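You operate a simulated robot arm through the tools that you are given. There is no shell and no other tool. Be economical: measure what you need, move in short steps, check, and stop when the job is done.

You run a simulated two-armed robot. Do the job below in one go: nothing can be reset, and whatever is moved stays where it is left.

JOB
Tie the teal bundle at both marks with high tension and rack it.
Fine: set the tension knob first and leave it set; one tie a mark, moving the bundle along between; it goes back in its own slot; leave the other bundle alone.

Only the result counts: the job must be done as asked and must still hold three seconds after the hand-in. Knocking over, shifting, dropping, spilling or breaking anything else fails it.

ROBOT AND FRAMES
Two 7-joint arms with fingered hands on one trunk, on a base that drives. Base frame: it is fixed to the floor where the robot stands at the start and does not move with it; the origin is under the middle of the robot, x ahead of it, y to its left, z up; the surface under the hand at the start is at about z = 80.8. Lengths are in cm, angles in rad, forces in N, time in s.
The left shoulder is at the start at [3.7, 9.2, 113.5], the right one opposite. With the tool pointing down near the work surface each hand reaches from about 24 to 54 cm from the robot's upright axis, wherever it stands, measured 20 degrees to its own side. Places, roughly: tension knob [50, 10, 90]. Payload 2.1 kg a hand.
The tool frame of a hand sits at the grasp point between the pads (the TCP): z along the fingers, y along the line on which they close. The tips reach 2 cm beyond it. The gripper opens to 6.8 cm. The gripper's body begins 2.3 cm behind the TCP. The gripper is a hand of 5 fingers: y runs from the thumb to the fingers, the wrist lies at [-1, -7.9, -13.1] in the tool frame, and closing takes about 1.5 s.
Orientation is that of the tool frame in the base frame, as a unit quaternion [w, x, y, z]. With the fingers straight down and the wrist toward the robot, the tool's x, y and z point along [0, 1, 0], [1, 0, 0] and [0, 0, -1] of the base frame.

CONTROLS
- The arms move only by the tool jog_arm. It takes "left_targets", "right_targets" or both (then of equal length, played together; a hand with none holds still); each is a list of rows, each a list of 6 numbers: the shift along the base's x, y, z in cm, then the turn, a rotation vector about the base's x, y, z in rad. In form: [[x, y, z, wx, wy, wz], ...]. A call has 1 to 12 rows; each row shifts and turns the commanded pose from where the row before left it. "left_jaw" and "right_jaw" are, for a hand that has rows, the finger opening in cm, from 0 to 6.8, set as the call begins (left out, the last holds). Each row takes 0.2 s and may step no farther than 5 cm and 0.15 rad from the row before; otherwise, or with a gripper value out of range, the whole call is refused. Where a pose cannot be reached the arm comes as near as it can. A force on the tool above 90 N (or 10 N above the force at the start of the call, whichever is more), or a blocked arm, ends the call early, and 0.2 s more pass. The fingers move at their own pace (about 15.3 cm/s each) and stop on an object; they squeeze with about 23 N. The grip force told is the motor's: it shows also when the fingers shut on nothing. Time passes only in rows, and 0.2 s behind the last, so rows that do not move let the fingers close. It gives the time, the measured TCP pose, the force on the tool (base axes), the opening and the grip force at its end, in the units of the frame above (readings bear some noise), with the torque about the TCP (base axes, N m) and any sound that the robot's microphone picked up.
- Cameras (640 x 400 px; columns grow to the right, rows downward): "scene" is now at [12.33, -2.6, 131.14]; the picture's right is [-0.24, -0.97, 0.00], its down [-0.34, 0.08, -0.94] and it looks along [0.91, -0.22, -0.35] (base axes); focal length 214 px, centre (320, 200). "left" rides on the left gripper at [-5.4, -5.8, -7.2] in its tool frame; the picture's right is [-0.57, -0.39, 0.73], its down [0.73, -0.64, 0.23] and it looks along [0.38, 0.66, 0.65] (tool axes); focal length 226 px, centre (320, 200). "right" rides on the right gripper at [5.4, -5.8, -7.2] in its tool frame; the picture's right is [-0.57, 0.39, -0.73], its down [-0.73, -0.64, 0.23] and it looks along [-0.38, 0.66, 0.65] (tool axes); focal length 226 px, centre (320, 200). There is no depth. A picture from a camera that has moved, and an enlarged one, comes with that camera's place and axes in the base frame and with its lens.
- snapshot(camera): a new picture of that camera. The clock stands still meanwhile.
- slide_trunk(by): slides the trunk up (or, below 0, down) by that many cm; the arms and the scene camera ride with it, the base frame stays. It gives what a move gives, with no picture.
- roll_base(legs): drives the robot by 1 to 6 legs, each [ahead, left, turn to the left] in cm, cm and rad, along the robot's own axes; the way and the turn of a leg run together, so that a leg with both is an arc; at most 150 cm and 3.142 rad a leg. The arms and the cameras ride along, it lands a little off, and it stops where it bumps. It gives what a move gives.
- move_fingers(index, middle, ring, little, thumb_bend, thumb_turn, hand): sets how far each is bent, from 0 (flat) to 1 (curled in); at 0.3 the hand is open as for a grip, at 0.7 the pads meet at the TCP. One left out holds its place. A second passes; each finger stops where it meets its share of the squeeze, and holds until it gets a number again. A gripper value or a shape takes the hand back. It gives what a move gives, with no picture; readings hold the bend of each and the force on index, middle, ring, little, thumb and palm. thumb_turn goes from beside the hand (0) to across from the fingers (1), as for a grip.
- hand_shape(shape, hand): the hand has 5 fingers and takes this shape, open, in about a second: jaw (thumb against the fingers, like two jaws); tri (thumb and two fingers); tip (a fingertip pinch); poke (one finger out to press); point (the index stretched); flat (the hand flat); cup (the hand cupped); fist (a fist). The gripper value then closes the fingers along that shape, each until it touches; the sizes above hold for jaw. It gives what a move gives, with no picture.
- head_to(pan, tilt): turns the head with the scene camera to pan (to the left, within 1.501 rad either way) and tilt (down, from -0.506 to 1.204), counted from straight ahead of the robot. It gives what a move gives.
- inspect(camera, box): a new picture of the part [left, top, right, bottom] of that camera's present view, enlarged. The clock stands still meanwhile.
- job_done(): hands the job in; it is judged then, once.

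Go step by step. Nothing tells you exact positions but the pictures and the camera data: compare them with the known pose of the tool, close in by small moves and look again before you grip or let go. The budget is 120 turns and 88 pictures, counting those below and the enlarged ones. Unless the task says otherwise, let go and move clear before handing in.

The tools are called after "Request:" as name(argument=value, ...) on one line, values as JSON. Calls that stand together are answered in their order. jog_arm: Moves the arms, as the interface text tells. Its arguments: {"type":"object","properties":{"left_targets":{"type":"array"},"left_jaw":{"type":"number"},"right_targets":{"type":"array"},"right_jaw":{"type":"number"}},"required":[]} The other tools are called the same way: slide_trunk (by) slides the trunk up or down; hand_shape (shape, hand) gives the hand a shape; move_fingers (index, middle, ring, little, thumb_bend, thumb_turn, hand) moves the fingers one by one; roll_base (legs) drives the base; head_to (pan, tilt) turns the head that bears the scene camera; snapshot (camera) takes a picture; inspect (camera, box) takes an enlarged picture of a part of a camera's view; job_done () hands the job in.

At the start:

```text
t: 0.0
left_position: [38.2, 10.08, 122.07]
left_orientation: [-0.001, 0.707, 0.708, 0.0]
left_wrist_force: [-0.3, -0.1, 0.1]
left_ft_torque: [0.0, 0.02, -0.04]
left_grip_width: 6.75
left_grasp_force: 0.0
left_shape: jaw
left_bend: [0.3, 0.3, 0.3, 0.3, 0.3, 0.98]
left_finger forces: [0.0, 0.0, 0.0, 0.0, 0.0, 0.0]
right_position: [33.71, -20.11, 127.12]
right_orientation: [0.0, 0.707, 0.707, 0.0]
right_wrist_force: [0.0, -0.3, -0.7]
right_ft_torque: [-0.01, 0.04, -0.03]
right_grip_width: 6.74
right_grasp_force: 0.1
right_shape: jaw
right_bend: [0.3, 0.3, 0.3, 0.3, 0.3, 0.98]
right_finger forces: [0.0, 0.0, 0.0, 0.1, 0.0, 0.1]
trunk travel left (down, up): [-37.5, 52.9]
robot x, y, heading: [-0.24, 0.33, 0.002]
head pan, tilt: [-0.239, 0.356]
```

scene: 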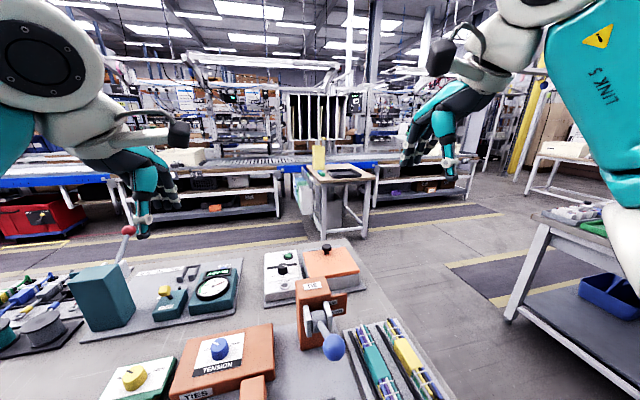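
right: 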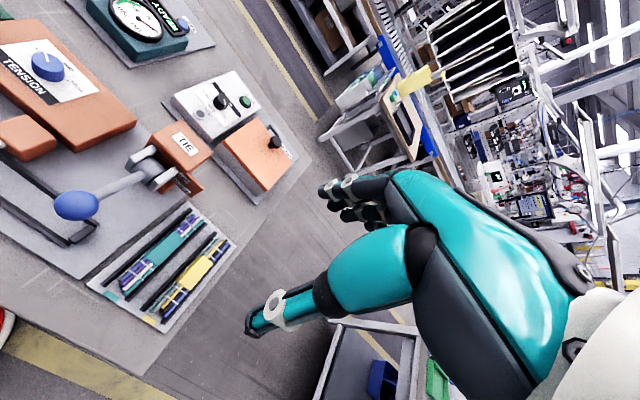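
left: 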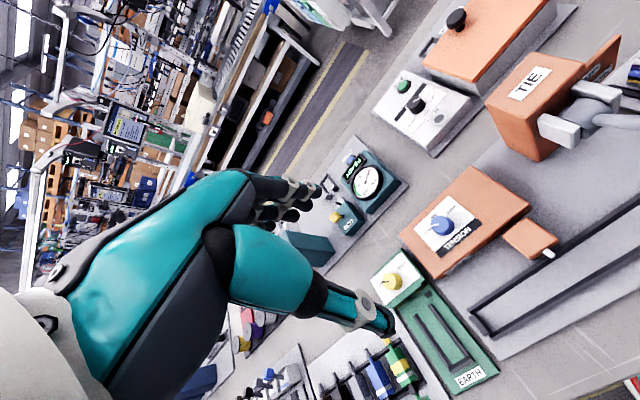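

I see a bench with a tension knob, a TIE tool with a blue-knobbed lever, and a rack with a teal and a yellow bundle. I'll tilt the head down to see these better.

Request:
head_to(pan=-0.1, tilt=0.85)

Request:
snapshot(camera="scene")

Request:
inspect(camera="scene", box=[160, 120, 480, 320])

```text
t: 0.9
left_position: [38.11, 10.16, 122.18]
left_orientation: [0.0, 0.707, 0.707, 0.001]
left_wrist_force: [-0.2, -0.4, 0.0]
left_ft_torque: [-0.03, 0.0, 0.03]
left_grip_width: 6.78
left_grasp_force: 0.0
left_shape: jaw
left_bend: [0.3, 0.3, 0.3, 0.3, 0.3, 0.98]
left_finger forces: [0.0, 0.1, 0.0, 0.0, 0.0, 0.0]
right_position: [33.71, -20.11, 127.12]
right_orientation: [-0.001, 0.708, 0.706, 0.0]
right_wrist_force: [0.1, 0.3, 0.2]
right_ft_torque: [0.03, 0.02, -0.04]
right_grip_width: 6.8
right_grasp_force: 0.1
right_shape: jaw
right_bend: [0.3, 0.3, 0.3, 0.3, 0.3, 0.98]
right_finger forces: [0.0, 0.0, 0.0, 0.0, 0.0, 0.1]
trunk travel left (down, up): [-37.5, 52.9]
robot x, y, heading: [0.3, 0.01, 0.003]
head pan, tilt: [-0.099, 0.85]
```

```text
84 pictures are left
camera scene: at [11.07, -1.17, 126.83], right [-0.1, -0.99, 0.0], down [-0.75, 0.07, -0.66], along [0.66, -0.07, -0.75], focal length 214 px, centre (320, 200)
```

scene: 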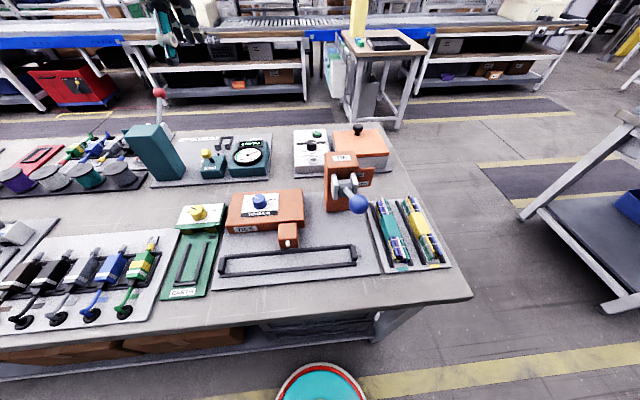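

```text
2.00 times, centred on (320, 220) of scene
camera zoom: at [11.07, -1.17, 126.83], right [-0.1, -0.99, 0.0], down [-0.75, 0.07, -0.66], along [0.66, -0.07, -0.75], focal length 429 px, centre (320, 160)
```

zoom: 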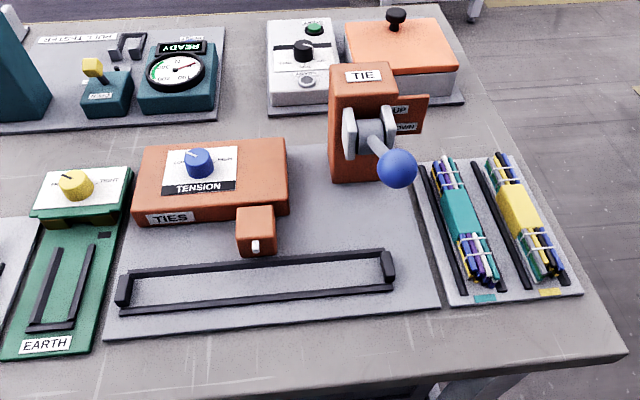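

The tying station is a cradle (trough) in front of an orange head with a small block, the tension knob, and the TIE lever. I'll zoom in on each.

Request:
inspect(camera="scene", box=[360, 185, 460, 275])

Request:
inspect(camera="scene", box=[210, 180, 370, 280])

Request:
inspect(camera="scene", box=[310, 140, 390, 220])

```text
4.44 times, centred on (410, 230) of scene
camera zoom: at [11.07, -1.17, 126.83], right [-0.1, -0.99, 0.0], down [-0.75, 0.07, -0.66], along [0.66, -0.07, -0.75], focal length 953 px, centre (-80, 67)
```

zoom: 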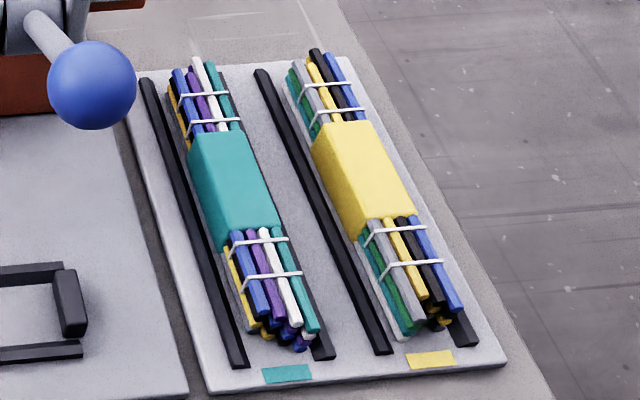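

```text
4.00 times, centred on (290, 230) of scene
camera zoom: at [11.07, -1.17, 126.83], right [-0.1, -0.99, 0.0], down [-0.75, 0.07, -0.66], along [0.66, -0.07, -0.75], focal length 858 px, centre (440, 80)
```

zoom: 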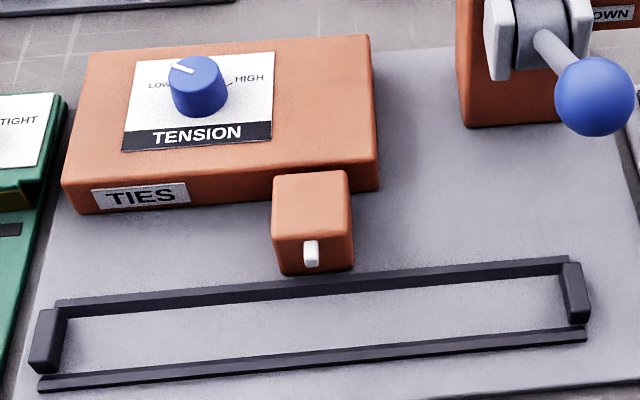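

```text
5.00 times, centred on (350, 180) of scene
camera zoom: at [11.07, -1.17, 126.83], right [-0.1, -0.99, 0.0], down [-0.75, 0.07, -0.66], along [0.66, -0.07, -0.75], focal length 1072 px, centre (170, 300)
```

zoom: 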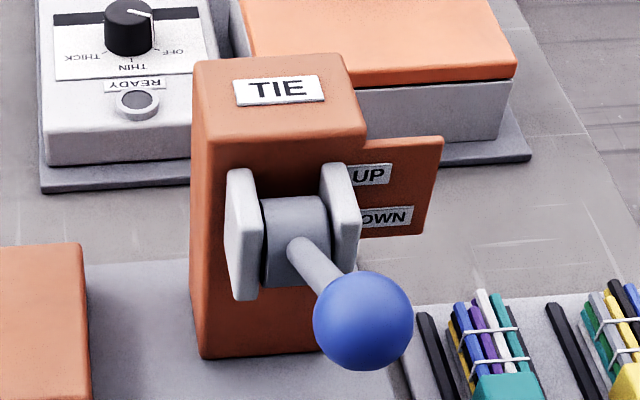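

Estimates: the teal bundle is around (39,-21) along x, the trough is along y at x≈33 with the nozzle at y≈3.5, the knob is near (47,10.5) and the lever ball near (33,-10,100). I'll bring the left hand toward the knob and look closer.

Request:
jog_arm(left_targets=[[1.5, 0, -4, 0, 0, 0], [1.5, 0, -4, 0, 0, 0], [1.5, 0, -4, 0, 0, 0], [1.5, 0, -3, 0, 0, 0]])

Request:
snapshot(camera="left")

Request:
inspect(camera="scene", box=[210, 160, 330, 250])

```text
t: 1.9
left_position: [44.14, 10.0, 106.8]
left_orientation: [0.0, 0.707, 0.707, 0.0]
left_wrist_force: [0.0, 0.2, 0.2]
left_ft_torque: [-0.03, -0.03, -0.01]
left_grip_width: 6.76
left_grasp_force: 0.0
left_shape: jaw
left_bend: [0.3, 0.3, 0.3, 0.3, 0.3, 0.98]
left_finger forces: [0.1, 0.0, 0.0, 0.0, 0.1, 0.0]
right_position: [33.64, -20.26, 127.19]
right_orientation: [0.0, 0.707, 0.707, 0.0]
right_wrist_force: [0.1, -0.3, 0.6]
right_ft_torque: [-0.01, -0.01, -0.01]
right_grip_width: 6.79
right_grasp_force: 0.1
right_shape: jaw
right_bend: [0.3, 0.3, 0.3, 0.3, 0.3, 0.98]
right_finger forces: [0.1, 0.0, 0.0, 0.1, 0.0, 0.0]
trunk travel left (down, up): [-37.5, 52.9]
robot x, y, heading: [0.15, -0.12, -0.002]
head pan, tilt: [-0.099, 0.85]
```

```text
79 pictures are left
camera left: at [38.46, 4.54, 114.2], right [-0.39, -0.57, -0.73], down [-0.64, 0.73, -0.23], along [0.66, 0.38, -0.65], focal length 226 px, centre (320, 200)
```

left: 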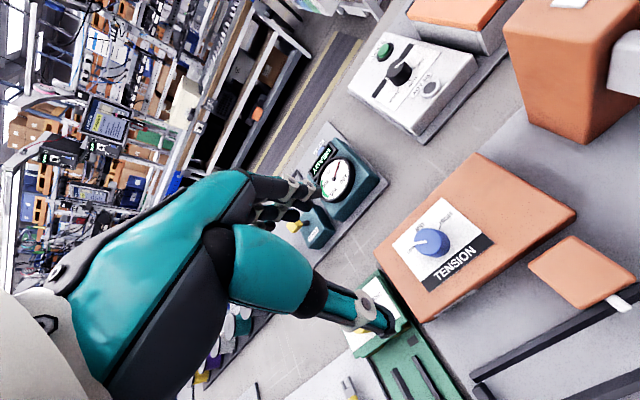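

```text
4.44 times, centred on (270, 205) of scene
camera zoom: at [11.08, -1.17, 126.83], right [-0.1, -1.0, 0.0], down [-0.75, 0.07, -0.66], along [0.66, -0.07, -0.75], focal length 953 px, centre (542, 178)
```

zoom: 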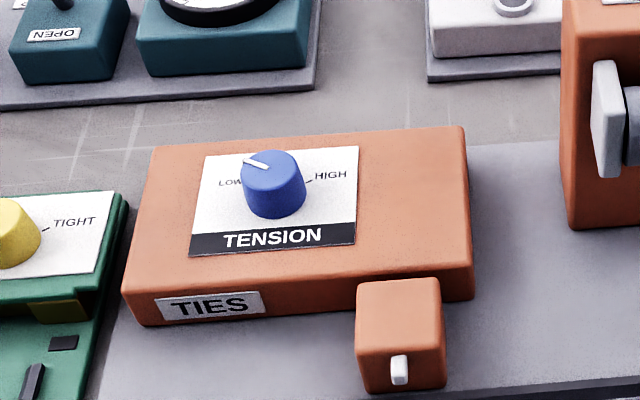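

Request:
inspect(camera="left", box=[380, 180, 500, 300])

```text
3.33 times, centred on (440, 240) of left
camera zoom: at [38.46, 4.54, 114.2], right [-0.39, -0.57, -0.73], down [-0.64, 0.73, -0.23], along [0.66, 0.38, -0.65], focal length 754 px, centre (-80, 67)
```

zoom: 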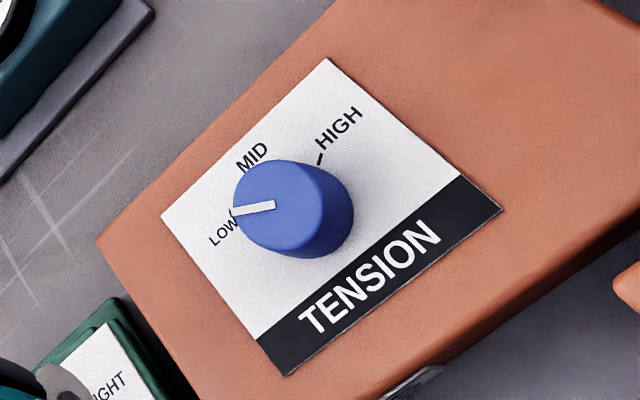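

The knob centre is at about (46.8,10.1) with its top at z≈89, pointing at LOW; HIGH is about 1.9 rad clockwise. I'll lower the left hand to just above it with a small pre-turn.

Request:
jog_arm(left_targets=[[0.9, 0, -4, 0, 0, 0.1], [0.9, 0.1, -4, 0, 0, 0.1], [0.9, 0, -4, 0, 0, 0.1], [0, 0, 0, 0, 0, 0]])

Request:
snapshot(camera="left")

Request:
inspect(camera="scene", box=[190, 140, 350, 240])

```text
t: 2.9
left_position: [46.84, 10.05, 95.0]
left_orientation: [0.0, 0.593, 0.805, 0.0]
left_wrist_force: [-0.3, -1.0, -0.5]
left_ft_torque: [0.04, -0.04, 0.03]
left_grip_width: 6.75
left_grasp_force: 0.1
left_shape: jaw
left_bend: [0.3, 0.3, 0.3, 0.3, 0.3, 0.98]
left_finger forces: [0.1, 0.0, 0.0, 0.0, 0.0, 0.0]
right_position: [33.61, -20.11, 127.09]
right_orientation: [0.0, 0.707, 0.707, 0.0]
right_wrist_force: [0.0, -0.4, 0.8]
right_ft_torque: [0.01, 0.0, 0.04]
right_grip_width: 6.76
right_grasp_force: 0.0
right_shape: jaw
right_bend: [0.3, 0.3, 0.3, 0.3, 0.3, 0.98]
right_finger forces: [0.0, 0.1, 0.1, 0.0, 0.1, 0.0]
trunk travel left (down, up): [-37.5, 52.9]
robot x, y, heading: [0.1, -0.2, 0.003]
head pan, tilt: [-0.099, 0.85]
```

```text
76 pictures are left
camera left: at [42.87, 3.17, 102.27], right [-0.2, -0.66, -0.73], down [-0.83, 0.51, -0.23], along [0.52, 0.56, -0.65], focal length 226 px, centre (320, 200)
```

left: 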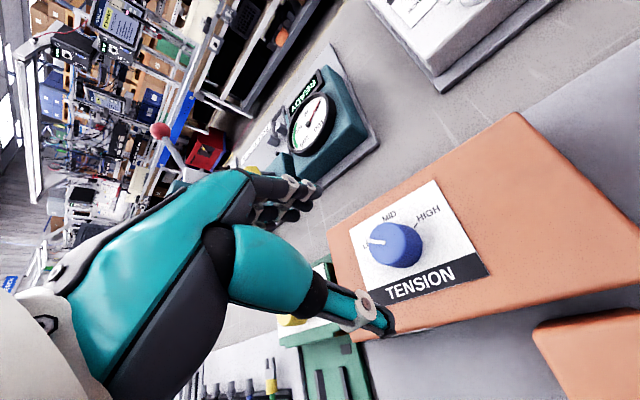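

```text
4.00 times, centred on (270, 190) of scene
camera zoom: at [11.07, -1.18, 126.83], right [-0.1, -1.0, 0.0], down [-0.75, 0.07, -0.66], along [0.66, -0.07, -0.75], focal length 858 px, centre (520, 240)
```

zoom: 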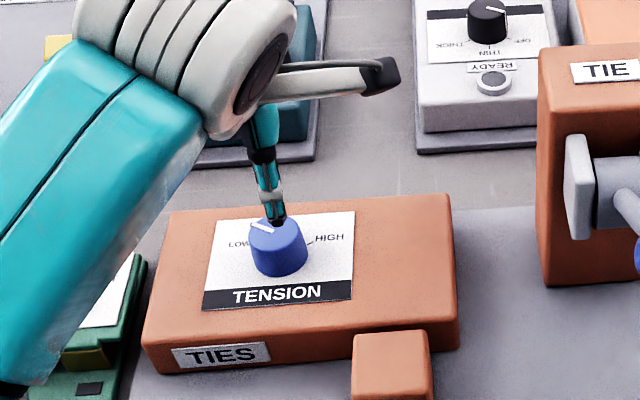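

Request:
jog_arm(left_targets=[[0.4, -0.15, -3.5, 0, 0, 0], [0, 0, -2.5, 0, 0, 0], [0, 0, -0.8, 0, 0, 0], [0, 0, 0, 0, 0, 0]])

Request:
snapshot(camera="left")

Request:
inspect(camera="scene", box=[190, 140, 350, 240])

```text
t: 3.9
left_position: [47.11, 10.06, 88.27]
left_orientation: [0.0, 0.594, 0.804, 0.0]
left_wrist_force: [-0.1, -0.1, 0.5]
left_ft_torque: [0.02, 0.02, -0.01]
left_grip_width: 6.78
left_grasp_force: 0.0
left_shape: jaw
left_bend: [0.3, 0.3, 0.3, 0.3, 0.3, 0.98]
left_finger forces: [0.1, 0.1, 0.0, 0.0, 0.1, 0.1]
right_position: [33.69, -20.17, 127.08]
right_orientation: [0.001, 0.707, 0.707, 0.001]
right_wrist_force: [0.8, -0.2, -0.1]
right_ft_torque: [-0.01, -0.01, -0.01]
right_grip_width: 6.76
right_grasp_force: 0.0
right_shape: jaw
right_bend: [0.3, 0.3, 0.3, 0.3, 0.3, 0.98]
right_finger forces: [0.0, 0.0, 0.0, 0.1, 0.0, 0.0]
trunk travel left (down, up): [-37.5, 52.9]
robot x, y, heading: [-0.46, -0.25, -0.001]
head pan, tilt: [-0.099, 0.85]
```

```text
74 pictures are left
camera left: at [43.24, 3.03, 95.59], right [-0.2, -0.66, -0.73], down [-0.83, 0.51, -0.23], along [0.52, 0.56, -0.65], focal length 226 px, centre (320, 200)
```

left: 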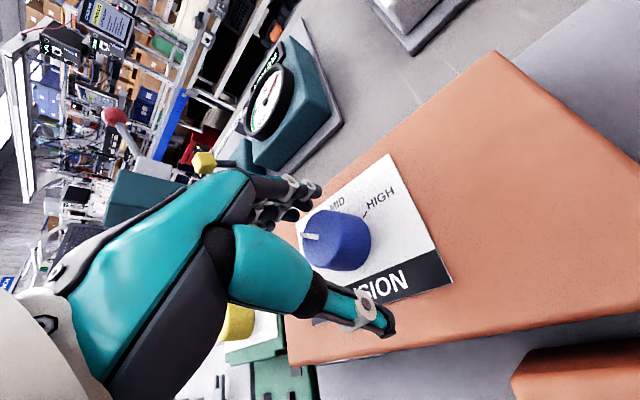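

```text
4.00 times, centred on (270, 190) of scene
camera zoom: at [11.07, -1.17, 126.83], right [-0.1, -1.0, 0.0], down [-0.75, 0.07, -0.66], along [0.66, -0.07, -0.75], focal length 858 px, centre (520, 240)
```

zoom: 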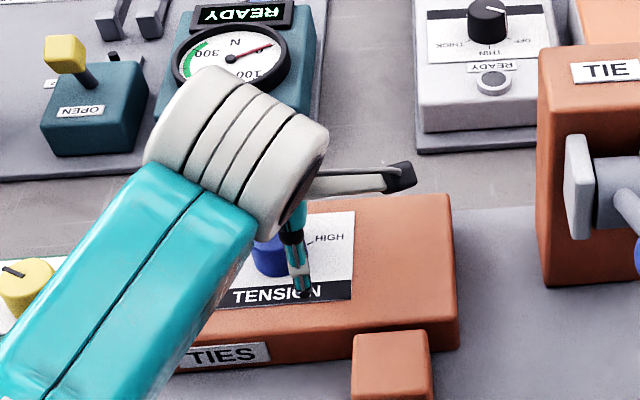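

The knob sits between thumb and fingers. I'll lower slightly, close on it and check.

Request:
jog_arm(left_targets=[[0.1, -0.3, -0.5, 0, 0, 0], [0, 0, 0, 0, 0, 0]])

Request:
jog_arm(left_targets=[[0, 0, 0, 0, 0, 0], [0, 0, 0, 0, 0, 0], [0, 0, 0, 0, 0, 0], [0, 0, 0, 0, 0, 0], [0, 0, 0, 0, 0, 0], [0, 0, 0, 0, 0, 0], [0, 0, 0, 0, 0, 0], [0, 0, 0, 0, 0, 0]], left_jaw=0)

Request:
snapshot(camera="left")

```text
t: 4.5
left_position: [47.25, 9.75, 87.76]
left_orientation: [0.0, 0.593, 0.805, -0.001]
left_wrist_force: [-0.1, 0.1, 0.9]
left_ft_torque: [0.01, -0.02, 0.01]
left_grip_width: 6.77
left_grasp_force: 0.0
left_shape: jaw
left_bend: [0.3, 0.3, 0.3, 0.3, 0.3, 0.98]
left_finger forces: [0.0, 0.1, 0.0, 0.0, 0.0, 0.0]
right_position: [33.68, -20.23, 127.07]
right_orientation: [0.0, 0.707, 0.707, 0.0]
right_wrist_force: [-0.1, 0.6, 0.3]
right_ft_torque: [0.03, 0.01, -0.01]
right_grip_width: 6.77
right_grasp_force: 0.0
right_shape: jaw
right_bend: [0.3, 0.3, 0.3, 0.3, 0.3, 0.98]
right_finger forces: [0.1, 0.1, 0.1, 0.0, 0.1, 0.1]
trunk travel left (down, up): [-37.5, 52.9]
robot x, y, heading: [-0.09, 0.14, -0.001]
head pan, tilt: [-0.099, 0.85]
```

```text
t: 6.3
left_position: [47.5, 9.73, 87.61]
left_orientation: [-0.001, 0.594, 0.805, -0.002]
left_wrist_force: [16.8, -2.8, 2.3]
left_ft_torque: [-0.01, -0.23, -0.25]
left_grip_width: 1.65
left_grasp_force: 22.6
left_shape: jaw
left_bend: [0.75, 0.39, 0.38, 0.44, 0.83, 1.0]
left_finger forces: [12.5, 6.8, 3.4, 0.0, 15.1, 0.0]
right_position: [33.96, -20.22, 127.08]
right_orientation: [-0.001, 0.707, 0.707, 0.0]
right_wrist_force: [-0.2, -0.4, -0.3]
right_ft_torque: [-0.03, 0.0, 0.02]
right_grip_width: 6.74
right_grasp_force: 0.1
right_shape: jaw
right_bend: [0.3, 0.3, 0.3, 0.3, 0.3, 0.98]
right_finger forces: [0.0, 0.1, 0.1, 0.1, 0.0, 0.0]
trunk travel left (down, up): [-37.5, 52.9]
robot x, y, heading: [-0.22, 0.17, 0.001]
head pan, tilt: [-0.099, 0.85]
```

```text
72 pictures are left
camera left: at [43.51, 2.76, 94.99], right [-0.2, -0.66, -0.73], down [-0.83, 0.51, -0.23], along [0.52, 0.56, -0.65], focal length 226 px, centre (320, 200)
```

left: 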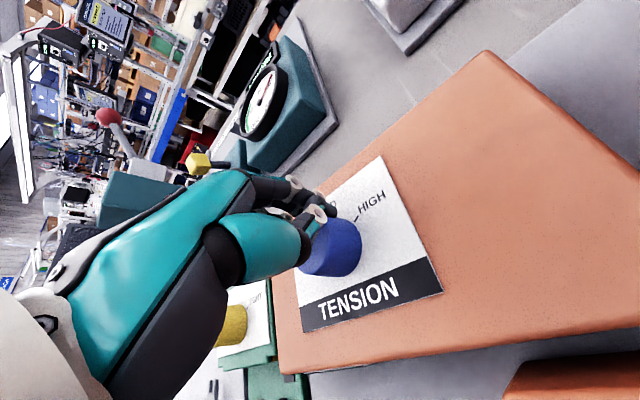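

The grip is off-centre (index slipped past the knob). Refining across views gives the knob nearer (47.8,10.4) with its top at z≈87; I'll open, recentre and look.

Request:
jog_arm(left_targets=[[0, 0, 0, 0, 0, 0], [0, 0, 0, 0, 0, 0], [0, 0, 0, 0, 0, 0], [0, 0, 0, 0, 0, 0], [0.5, 0.6, 0, 0, 0, 0], [0, 0, 0, 0, 0, 0]], left_jaw=6.8)

Request:
inspect(camera="left", box=[220, 150, 460, 350])

Request:
inspect(camera="right", box=[0, 0, 160, 120])

```text
t: 7.7
left_position: [47.78, 10.29, 87.66]
left_orientation: [0.0, 0.594, 0.805, 0.0]
left_wrist_force: [0.2, -0.4, 0.4]
left_ft_torque: [-0.01, 0.04, 0.03]
left_grip_width: 6.78
left_grasp_force: 0.1
left_shape: jaw
left_bend: [0.3, 0.3, 0.3, 0.3, 0.3, 0.98]
left_finger forces: [0.0, 0.1, 0.0, 0.0, 0.0, 0.0]
right_position: [33.61, -20.09, 127.13]
right_orientation: [-0.001, 0.707, 0.707, 0.0]
right_wrist_force: [0.7, -0.7, -0.2]
right_ft_torque: [0.01, 0.01, -0.03]
right_grip_width: 6.78
right_grasp_force: 0.1
right_shape: jaw
right_bend: [0.3, 0.3, 0.3, 0.3, 0.3, 0.98]
right_finger forces: [0.0, 0.0, 0.1, 0.0, 0.0, 0.1]
trunk travel left (down, up): [-37.5, 52.9]
robot x, y, heading: [0.13, -0.22, 0.001]
head pan, tilt: [-0.099, 0.85]
```

```text
2.00 times, centred on (340, 250) of left
camera zoom: at [43.87, 3.36, 95.06], right [-0.2, -0.66, -0.73], down [-0.83, 0.51, -0.23], along [0.52, 0.56, -0.65], focal length 452 px, centre (280, 100)
```

zoom: 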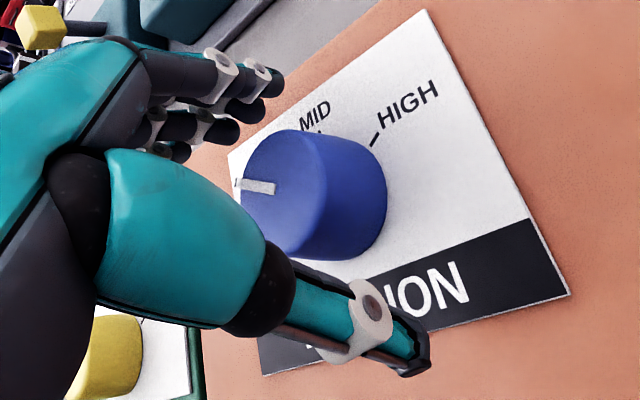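

```text
3.33 times, centred on (80, 60) of right
camera zoom: at [27.82, -14.78, 134.37], right [0.39, -0.57, 0.73], down [-0.64, -0.73, -0.23], along [0.66, -0.38, -0.65], focal length 754 px, centre (1120, 667)
```

zoom: 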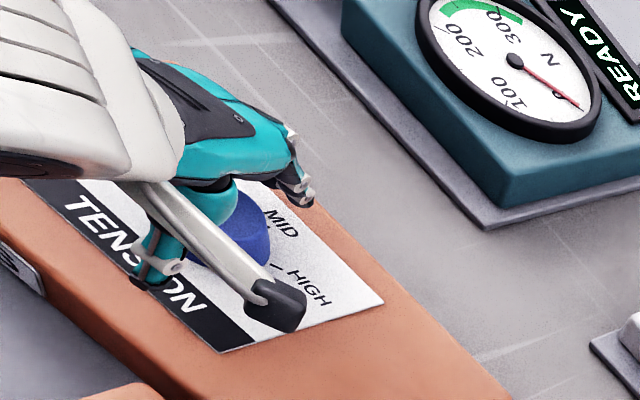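

Now the knob looks centred between thumb and fingers. Close again.

Request:
jog_arm(left_targets=[[0, 0.1, 0, 0, 0, 0], [0, 0, 0, 0, 0, 0], [0, 0, 0, 0, 0, 0], [0, 0, 0, 0, 0, 0], [0, 0, 0, 0, 0, 0], [0, 0, 0, 0, 0, 0], [0, 0, 0, 0, 0, 0], [0, 0, 0, 0, 0, 0]], left_jaw=0)

Request:
inspect(camera="left", box=[220, 150, 460, 350])

```text
t: 9.5
left_position: [47.83, 10.37, 87.73]
left_orientation: [-0.001, 0.594, 0.805, 0.0]
left_wrist_force: [-0.7, -3.6, 0.4]
left_ft_torque: [-0.03, 0.04, -0.1]
left_grip_width: 2.48
left_grasp_force: 23.4
left_shape: jaw
left_bend: [0.74, 0.46, 0.51, 0.49, 0.75, 1.0]
left_finger forces: [10.1, 6.1, 2.6, 0.0, 20.7, 0.1]
right_position: [33.7, -20.23, 127.13]
right_orientation: [-0.001, 0.707, 0.707, 0.0]
right_wrist_force: [-1.2, -0.1, -0.4]
right_ft_torque: [0.0, 0.01, 0.02]
right_grip_width: 6.77
right_grasp_force: 0.1
right_shape: jaw
right_bend: [0.3, 0.3, 0.3, 0.3, 0.3, 0.98]
right_finger forces: [0.0, 0.0, 0.1, 0.1, 0.0, 0.0]
trunk travel left (down, up): [-37.5, 52.9]
robot x, y, heading: [0.31, 0.07, 0.004]
head pan, tilt: [-0.099, 0.85]
```

```text
2.00 times, centred on (340, 250) of left
camera zoom: at [43.86, 3.46, 95.12], right [-0.2, -0.66, -0.73], down [-0.83, 0.51, -0.23], along [0.52, 0.56, -0.65], focal length 452 px, centre (280, 100)
```

zoom: 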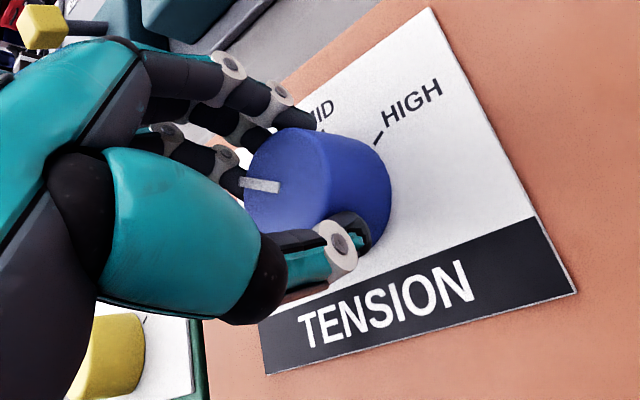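

That's a real grip now, wrist force small. Turn clockwise 1.1 rad and look.

Request:
jog_arm(left_targets=[[0, 0, 0, 0, 0, -0.12], [0, 0, 0, 0, 0, -0.14], [0, 0, 0, 0, 0, -0.14], [0, 0, 0, 0, 0, -0.14], [0, 0, 0, 0, 0, -0.14], [0, 0, 0, 0, 0, -0.14], [0, 0, 0, 0, 0, -0.14], [0, 0, 0, 0, 0, -0.14]])

Request:
snapshot(camera="left")

```text
t: 11.3
left_position: [47.79, 10.58, 87.83]
left_orientation: [0.002, 0.927, 0.376, -0.001]
left_wrist_force: [-5.5, 6.6, -2.2]
left_ft_torque: [0.14, 0.05, 0.08]
left_grip_width: 2.24
left_grasp_force: 22.8
left_shape: jaw
left_bend: [0.75, 0.5, 0.56, 0.49, 0.75, 0.95]
left_finger forces: [7.9, 4.0, 0.8, 0.0, 22.3, 0.2]
right_position: [33.6, -20.07, 127.07]
right_orientation: [0.0, 0.708, 0.707, -0.001]
right_wrist_force: [-1.0, -0.6, 0.7]
right_ft_torque: [0.04, 0.02, 0.02]
right_grip_width: 6.78
right_grasp_force: 0.1
right_shape: jaw
right_bend: [0.3, 0.3, 0.3, 0.3, 0.3, 0.98]
right_finger forces: [0.0, 0.1, 0.0, 0.0, 0.1, 0.0]
trunk travel left (down, up): [-37.5, 52.9]
robot x, y, heading: [0.04, 0.04, 0.0]
head pan, tilt: [-0.099, 0.85]
```

```text
68 pictures are left
camera left: at [39.8, 10.98, 95.16], right [-0.68, -0.12, -0.73], down [0.08, 0.97, -0.23], along [0.73, -0.22, -0.65], focal length 226 px, centre (320, 200)
```

left: 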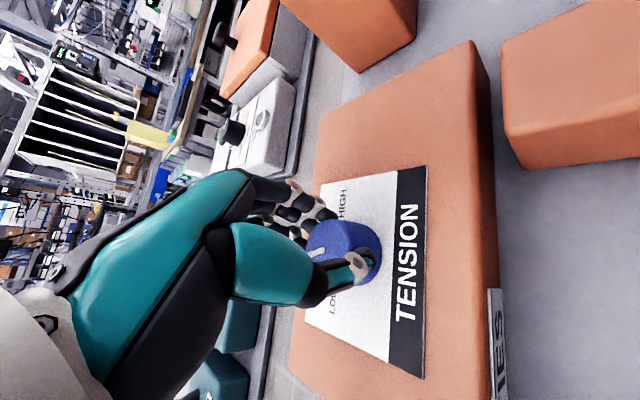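

Request:
inspect(camera="left", box=[280, 160, 440, 300])

```text
2.86 times, centred on (360, 230) of left
camera zoom: at [39.8, 10.98, 95.16], right [-0.68, -0.12, -0.73], down [0.08, 0.97, -0.23], along [0.73, -0.22, -0.65], focal length 646 px, centre (206, 114)
```

zoom: 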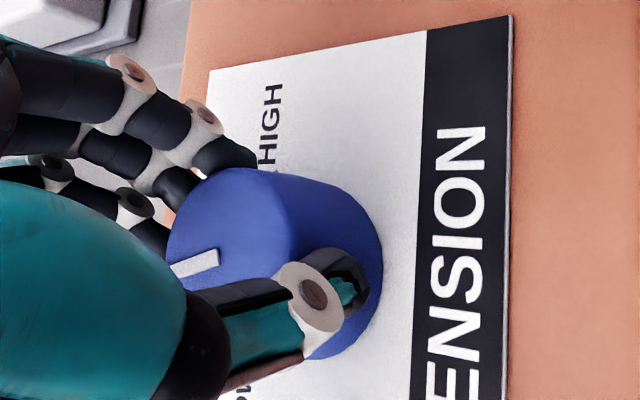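

The knob follows; the pointer is near MID. I'll continue clockwise about 1 rad.

Request:
jog_arm(left_targets=[[0, 0, 0, 0, 0, -0.12], [0, 0, 0, 0, 0, -0.14], [0, 0, 0, 0, 0, -0.14], [0, 0, 0, 0, 0, -0.14], [0, 0, 0, 0, 0, -0.14], [0, 0, 0, 0, 0, -0.14], [0, 0, 0, 0, 0, -0.14], [0, 0, 0, 0, 0, 0]])

Request:
snapshot(camera="left")

Request:
inspect(camera="scene", box=[210, 160, 330, 250])

```text
t: 13.1
left_position: [41.51, 9.77, 88.45]
left_orientation: [0.0, 0.995, -0.095, 0.0]
left_wrist_force: [0.1, 0.1, 0.0]
left_ft_torque: [0.03, 0.01, 0.01]
left_grip_width: 1.51
left_grasp_force: 23.0
left_shape: jaw
left_bend: [0.76, 0.76, 0.56, 0.49, 0.87, 0.98]
left_finger forces: [0.0, 0.0, 0.0, 0.1, 0.1, 0.0]
left hand out of reach, approached as far as the arm can: row 2, 3, 4, 5, 6, 7
right_position: [33.68, -20.27, 127.08]
right_orientation: [0.0, 0.707, 0.707, -0.001]
right_wrist_force: [-0.5, 0.3, -0.3]
right_ft_torque: [-0.02, -0.02, 0.05]
right_grip_width: 6.78
right_grasp_force: 0.0
right_shape: jaw
right_bend: [0.3, 0.3, 0.3, 0.3, 0.3, 0.98]
right_finger forces: [0.0, 0.0, 0.0, 0.0, 0.0, 0.0]
trunk travel left (down, up): [-37.5, 52.9]
robot x, y, heading: [-0.06, 0.11, -0.001]
head pan, tilt: [-0.099, 0.85]
```

```text
66 pictures are left
camera left: at [37.3, 16.56, 95.76], right [-0.48, 0.49, -0.73], down [0.84, 0.49, -0.23], along [0.24, -0.72, -0.65], focal length 226 px, centre (320, 200)
```

left: 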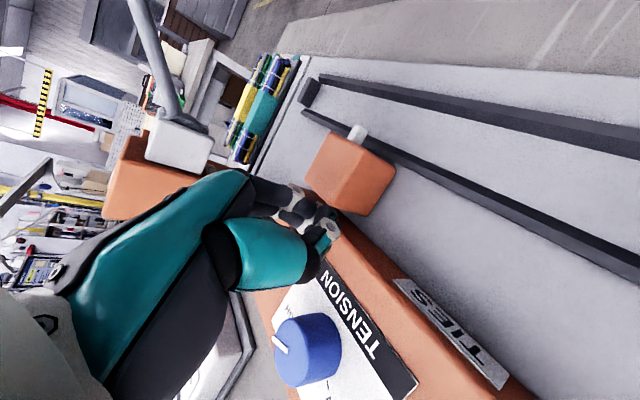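

```text
4.44 times, centred on (270, 205) of scene
camera zoom: at [11.07, -1.16, 126.83], right [-0.1, -1.0, 0.0], down [-0.75, 0.07, -0.66], along [0.66, -0.07, -0.75], focal length 953 px, centre (542, 178)
```

zoom: 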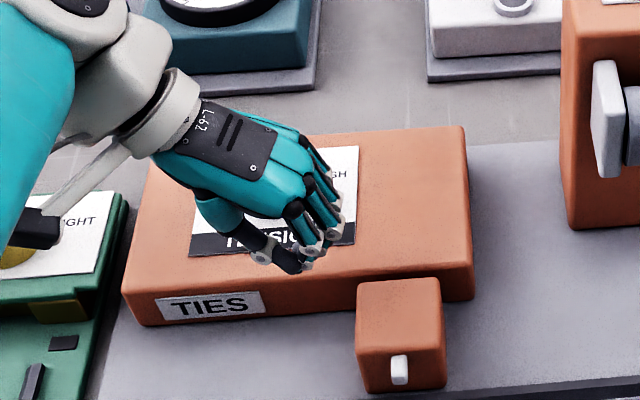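

The hand went out of reach and slipped off the knob. I'll lift clear, turn back and look at the pointer.

Request:
jog_arm(left_targets=[[0, 0, 4, 0, 0, 0], [0, 0, 4, 0, 0, 0], [0, 0, 2, 0, 0, 0.14], [0, 0, 0, 0, 0, 0.14], [0, 0, 0, 0, 0, 0.14], [0, 0, 0, 0, 0, 0.14], [0, 0, 0, 0, 0, 0.14], [0, 0, 0, 0, 0, 0.14], [0, 0, 0, 0, 0, 0.14], [0, 0, 0, 0, 0, 0]])

Request:
jog_arm(left_targets=[[0, 0, 0, 0, 0, 0.15], [0, 0, 0, 0, 0, 0.15], [0, 0, 0, 0, 0, 0.15], [0, 0, 0, 0, 0, 0.15], [0, 0, 0, 0, 0, 0.15], [0, 0, 0, 0, 0, 0.15], [0, 0, 0, 0, 0, 0.15], [0, 0, 0, 0, 0, 0]], left_jaw=6.8)

Request:
snapshot(camera="left")

Request:
inspect(camera="scene", box=[210, 160, 330, 250])

```text
t: 15.3
left_position: [41.43, 9.88, 98.42]
left_orientation: [0.0, 0.923, 0.385, 0.0]
left_wrist_force: [0.4, 0.0, 0.2]
left_ft_torque: [0.03, 0.0, -0.04]
left_grip_width: 1.49
left_grasp_force: 23.7
left_shape: jaw
left_bend: [0.76, 0.76, 0.56, 0.49, 0.87, 0.98]
left_finger forces: [0.1, 0.0, 0.0, 0.0, 0.0, 0.0]
right_position: [33.67, -20.19, 127.15]
right_orientation: [0.001, 0.707, 0.707, 0.0]
right_wrist_force: [-0.6, 0.0, 0.2]
right_ft_torque: [0.0, -0.01, -0.03]
right_grip_width: 6.78
right_grasp_force: 0.1
right_shape: jaw
right_bend: [0.3, 0.3, 0.3, 0.3, 0.3, 0.98]
right_finger forces: [0.1, 0.0, 0.0, 0.0, 0.0, 0.0]
trunk travel left (down, up): [-37.5, 52.9]
robot x, y, heading: [-0.05, 0.22, -0.003]
head pan, tilt: [-0.099, 0.85]
```

```text
t: 17.1
left_position: [41.59, 9.63, 98.43]
left_orientation: [0.0, 0.605, 0.796, 0.001]
left_wrist_force: [-0.7, 0.3, -0.3]
left_ft_torque: [-0.04, 0.01, 0.0]
left_grip_width: 6.78
left_grasp_force: 0.1
left_shape: jaw
left_bend: [0.3, 0.3, 0.3, 0.3, 0.3, 0.98]
left_finger forces: [0.1, 0.1, 0.0, 0.0, 0.1, 0.0]
right_position: [33.67, -20.09, 127.15]
right_orientation: [0.001, 0.708, 0.706, 0.0]
right_wrist_force: [0.0, 0.3, -0.1]
right_ft_torque: [-0.04, -0.04, 0.02]
right_grip_width: 6.78
right_grasp_force: 0.1
right_shape: jaw
right_bend: [0.3, 0.3, 0.3, 0.3, 0.3, 0.98]
right_finger forces: [0.1, 0.1, 0.1, 0.0, 0.0, 0.0]
trunk travel left (down, up): [-37.5, 52.9]
robot x, y, heading: [0.04, -0.2, 0.001]
head pan, tilt: [-0.099, 0.85]
```

```text
64 pictures are left
camera left: at [37.37, 2.99, 105.74], right [-0.22, -0.65, -0.73], down [-0.81, 0.53, -0.23], along [0.54, 0.54, -0.65], focal length 226 px, centre (320, 200)
```

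left: 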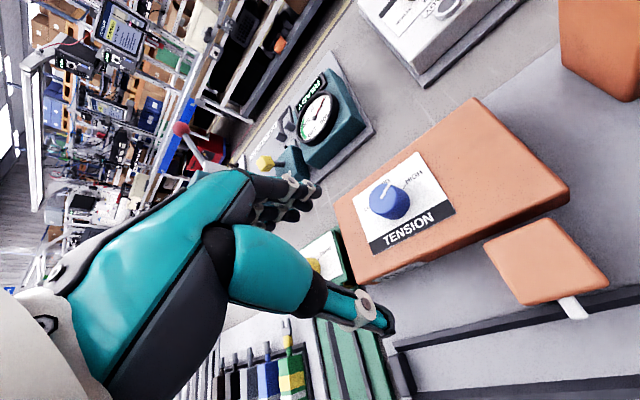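

```text
4.44 times, centred on (270, 205) of scene
camera zoom: at [11.07, -1.18, 126.83], right [-0.1, -1.0, 0.0], down [-0.75, 0.07, -0.66], along [0.66, -0.07, -0.75], focal length 953 px, centre (542, 178)
```

zoom: 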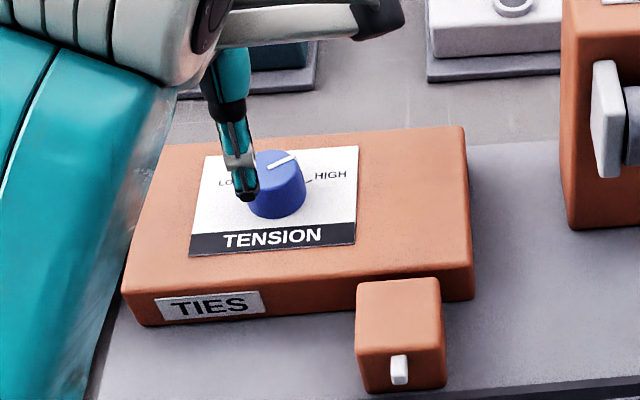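

Request:
inspect(camera="left", box=[340, 140, 460, 260])

Request:
inspect(camera="right", box=[0, 0, 160, 120])

```text
3.33 times, centred on (400, 200) of left
camera zoom: at [37.37, 2.99, 105.74], right [-0.22, -0.65, -0.73], down [-0.81, 0.53, -0.23], along [0.54, 0.54, -0.65], focal length 754 px, centre (53, 200)
```

zoom: 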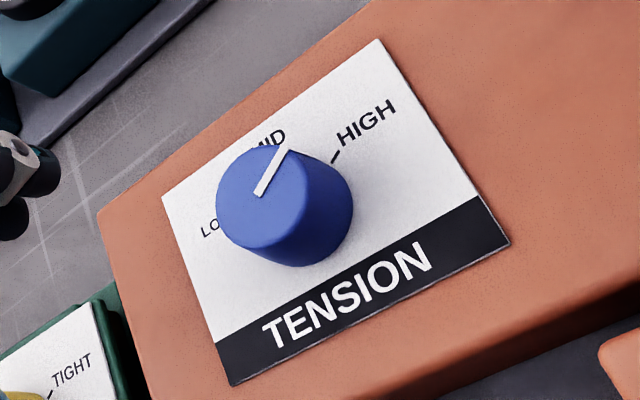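

```text
3.33 times, centred on (80, 60) of right
camera zoom: at [27.82, -14.79, 134.37], right [0.39, -0.57, 0.73], down [-0.64, -0.73, -0.23], along [0.66, -0.38, -0.65], focal length 754 px, centre (1120, 667)
```

zoom: 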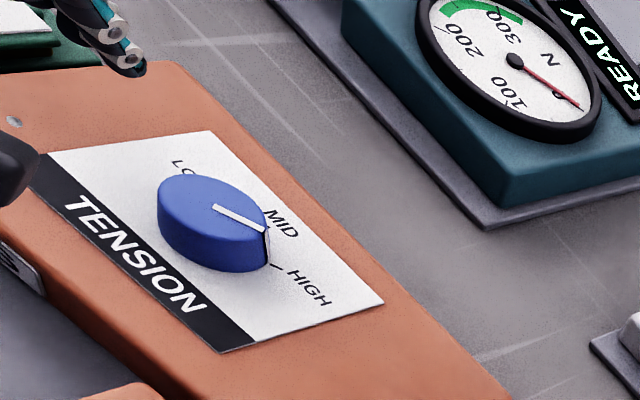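

The pointer is near HIGH. I'll check it precisely with tighter zooms.

Request:
inspect(camera="right", box=[30, 35, 90, 80])

Request:
inspect(camera="left", box=[360, 155, 430, 225])

```text
8.89 times, centred on (60, 58) of right
camera zoom: at [27.82, -14.79, 134.37], right [0.39, -0.57, 0.73], down [-0.64, -0.73, -0.23], along [0.66, -0.38, -0.65], focal length 2009 px, centre (2631, 1467)
```

zoom: 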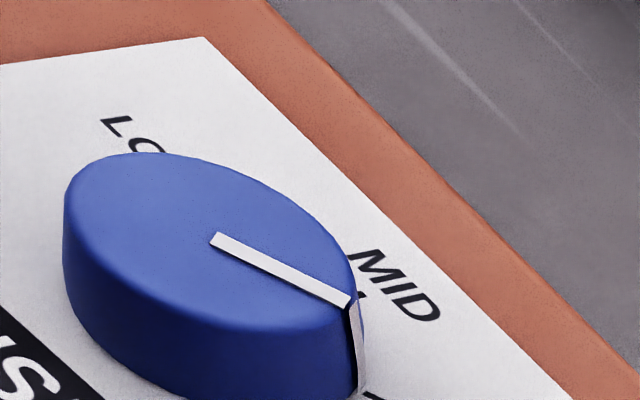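

```text
5.71 times, centred on (395, 190) of left
camera zoom: at [37.37, 2.99, 105.74], right [-0.22, -0.65, -0.73], down [-0.81, 0.53, -0.23], along [0.54, 0.54, -0.65], focal length 1292 px, centre (-109, 257)
```

zoom: 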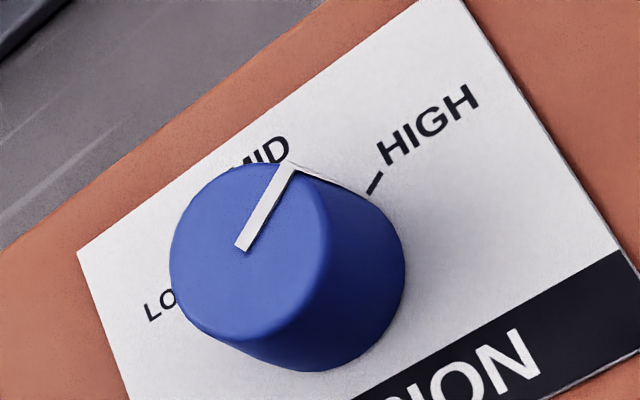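

The pointer bar lines up with the HIGH tick, so the knob is set. Now I retract the left hand and bring the right one above the teal bundle, turning it a quarter turn.

Request:
jog_arm(left_targets=[[-3, 1, 4, 0, 0, -0.1], [-3, 2, 4, 0, 0, -0.1], [-3, 2, 4, 0, 0, -0.1], [-3, 2, 2, 0, 0, 0], [0, 0, 0, 0, 0, 0], [0, 0, 0, 0, 0, 0], [0, 0, 0, 0, 0, 0], [0, 0, 0, 0, 0, 0], [0, 0, 0, 0, 0, 0], [0, 0, 0, 0, 0, 0], [0, 0, 0, 0, 0, 0], [0, 0, 0, 0, 0, 0]], right_targets=[[0, -0.3, -1, 0, 0, 0.14], [0, -0.3, -1, 0, 0, 0.14], [0.5, -0.3, -1, 0, 0, 0.14], [0.5, 0, -1, 0, 0, 0.14], [0.5, 0, -2, 0, 0, 0.14], [0.5, 0, -2, 0, 0, 0.14], [0.5, 0, -3, 0, 0, 0.14], [0.5, 0, -3, 0, 0, 0.14], [0.5, 0, -3, 0, 0, 0.15], [0.5, 0, -3, 0, 0, 0.15], [0.5, 0, -3, 0, 0, 0.15], [0, 0, 0, 0, 0, 0]])

Request:
snapshot(camera="right")

Request:
snapshot(camera="scene")

```text
refused: row 1 steps farther than a row can; nothing moved
```

```text
58 pictures are left
camera right: at [27.82, -14.79, 134.37], right [0.39, -0.57, 0.73], down [-0.64, -0.73, -0.23], along [0.66, -0.38, -0.65], focal length 226 px, centre (320, 200)
```

right: 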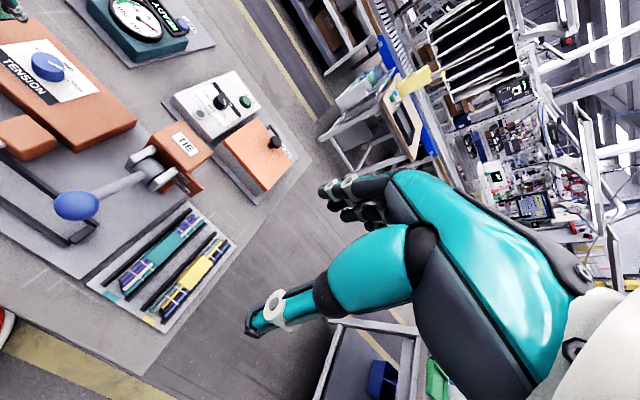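

```text
57 pictures are left
camera scene: at [11.07, -1.18, 126.83], right [-0.1, -1.0, 0.0], down [-0.75, 0.07, -0.66], along [0.66, -0.07, -0.75], focal length 214 px, centre (320, 200)
```

scene: 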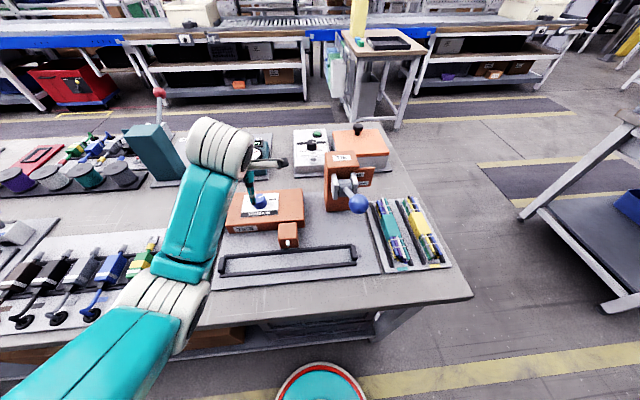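

Request:
jog_arm(left_targets=[[-3, 1, 3, 0, 0, -0.1], [-3, 2, 3, 0, 0, -0.1], [-3, 2, 3, 0, 0, -0.1], [-3, 2, 2, 0, 0, 0], [0, 0, 0, 0, 0, 0], [0, 0, 0, 0, 0, 0], [0, 0, 0, 0, 0, 0], [0, 0, 0, 0, 0, 0], [0, 0, 0, 0, 0, 0], [0, 0, 0, 0, 0, 0], [0, 0, 0, 0, 0, 0], [0, 0, 0, 0, 0, 0]], right_targets=[[0, -0.3, -1, 0, 0, 0.14], [0, -0.3, -1, 0, 0, 0.14], [0.5, -0.3, -1, 0, 0, 0.14], [0.5, 0, -1, 0, 0, 0.14], [0.5, 0, -2, 0, 0, 0.14], [0.5, 0, -2, 0, 0, 0.14], [0.5, 0, -3, 0, 0, 0.14], [0.5, 0, -3, 0, 0, 0.14], [0.5, 0, -3, 0, 0, 0.15], [0.5, 0, -3, 0, 0, 0.15], [0.5, 0, -3, 0, 0, 0.15], [0, 0, 0, 0, 0, 0]])

```text
t: 19.7
left_position: [29.55, 16.77, 109.43]
left_orientation: [0.0, 0.717, 0.697, 0.0]
left_wrist_force: [0.6, -0.4, -0.4]
left_ft_torque: [0.02, -0.01, -0.01]
left_grip_width: 6.78
left_grasp_force: 0.0
left_shape: jaw
left_bend: [0.3, 0.3, 0.3, 0.3, 0.3, 0.98]
left_finger forces: [0.0, 0.0, 0.0, 0.0, 0.0, 0.0]
right_position: [27.34, -17.28, 111.44]
right_orientation: [-0.046, 0.333, 0.941, 0.028]
right_wrist_force: [0.9, -0.4, 0.3]
right_ft_torque: [0.01, -0.01, -0.05]
right_grip_width: 6.82
right_grasp_force: 0.1
right_shape: jaw
right_bend: [0.3, 0.3, 0.3, 0.3, 0.3, 0.98]
right_finger forces: [0.1, 0.0, 0.0, 0.0, 0.1, 0.0]
right hand out of reach, approached as far as the arm can: row 4, 5, 6, 7, 8, 9, 10, 11
trunk travel left (down, up): [-37.5, 52.9]
robot x, y, heading: [-0.28, -0.12, -0.0]
head pan, tilt: [-0.099, 0.85]
```

Rotated that far out to the right the arm can't reach. I'll strafe the base 10 cm to the right (arms are high and clear) so the bundle comes more in front.

Request:
roll_base(legs=[[0, -10, 0]])

Request:
jog_arm(right_targets=[[2, 1, -2, 0, 0, 0], [2, 1, -2, 0, 0, 0], [2, 1, -2, 0, 0, 0], [2, 1, -2, 0, 0, 0], [2, 1, -1, 0, 0, 0], [1, 0, -1, 0, 0, 0], [0, 0, 0, 0, 0, 0]])

```text
t: 20.9
left_position: [29.53, 6.79, 109.6]
left_orientation: [0.0, 0.718, 0.696, 0.0]
left_wrist_force: [0.1, -0.7, -0.4]
left_ft_torque: [0.03, 0.04, -0.02]
left_grip_width: 6.76
left_grasp_force: 0.0
left_shape: jaw
left_bend: [0.3, 0.3, 0.3, 0.3, 0.3, 0.98]
left_finger forces: [0.0, 0.1, 0.0, 0.0, 0.0, 0.0]
right_position: [27.43, -27.29, 111.42]
right_orientation: [-0.046, 0.335, 0.941, 0.026]
right_wrist_force: [-0.1, -0.2, 0.0]
right_ft_torque: [0.01, 0.0, -0.02]
right_grip_width: 6.8
right_grasp_force: 0.0
right_shape: jaw
right_bend: [0.3, 0.3, 0.3, 0.3, 0.3, 0.98]
right_finger forces: [0.0, 0.0, 0.0, 0.1, 0.0, 0.1]
trunk travel left (down, up): [-37.5, 52.9]
robot x, y, heading: [0.09, -9.99, -0.003]
head pan, tilt: [-0.099, 0.85]
```

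```text
t: 22.5
left_position: [29.51, 6.77, 109.62]
left_orientation: [0.001, 0.718, 0.696, 0.0]
left_wrist_force: [-0.3, 0.0, -0.1]
left_ft_torque: [0.0, 0.01, 0.0]
left_grip_width: 6.78
left_grasp_force: 0.0
left_shape: jaw
left_bend: [0.3, 0.3, 0.3, 0.3, 0.3, 0.98]
left_finger forces: [0.1, 0.0, 0.0, 0.0, 0.0, 0.0]
right_position: [28.93, -25.21, 109.61]
right_orientation: [-0.049, 0.335, 0.941, 0.027]
right_wrist_force: [-0.7, -0.7, -1.0]
right_ft_torque: [0.01, -0.03, 0.0]
right_grip_width: 6.77
right_grasp_force: 0.1
right_shape: jaw
right_bend: [0.3, 0.3, 0.3, 0.3, 0.3, 0.98]
right_finger forces: [0.0, 0.1, 0.0, 0.0, 0.0, 0.0]
right hand out of reach, approached as far as the arm can: row 1, 2, 3, 4, 5, 6
trunk travel left (down, up): [-37.5, 52.9]
robot x, y, heading: [0.18, -9.69, 0.001]
head pan, tilt: [-0.099, 0.85]
```

The wrist is stuck at a limit. I'll turn it back, straighten it, go forward and lower first, and turn afterwards.

Request:
jog_arm(right_targets=[[0, 0, 0, 0, 0, -0.14], [0, 0, 0, 0, 0, -0.14], [0, 0, 0, -0.084, -0.074, 0], [0, 0, 0, 0, 0, -0.14], [0, 0, 0, 0, 0, -0.14], [0, 0, 0, 0, 0, -0.14], [2, 1, -2, 0, 0, 0], [2, 1, -2, 0, 0, 0], [2, 1, -2, 0, 0, 0], [2, 1, -2, 0, 0, 0], [1, 0, -1, 0, 0, 0], [0, 0, 0, 0, 0, 0]])

```text
t: 25.1
left_position: [29.59, 6.68, 109.54]
left_orientation: [0.0, 0.718, 0.696, -0.001]
left_wrist_force: [-1.0, 0.3, 0.4]
left_ft_torque: [-0.04, -0.01, 0.0]
left_grip_width: 6.8
left_grasp_force: 0.0
left_shape: jaw
left_bend: [0.3, 0.3, 0.3, 0.3, 0.3, 0.98]
left_finger forces: [0.1, 0.1, 0.0, 0.1, 0.0, 0.1]
right_position: [37.88, -21.12, 100.31]
right_orientation: [0.013, 0.637, 0.771, 0.011]
right_wrist_force: [-1.0, 0.5, 0.0]
right_ft_torque: [0.0, -0.03, -0.02]
right_grip_width: 6.78
right_grasp_force: 0.1
right_shape: jaw
right_bend: [0.3, 0.3, 0.3, 0.3, 0.3, 0.98]
right_finger forces: [0.0, 0.0, 0.0, 0.0, 0.1, 0.0]
trunk travel left (down, up): [-37.5, 52.9]
robot x, y, heading: [-0.08, -9.89, -0.002]
head pan, tilt: [-0.099, 0.85]
```

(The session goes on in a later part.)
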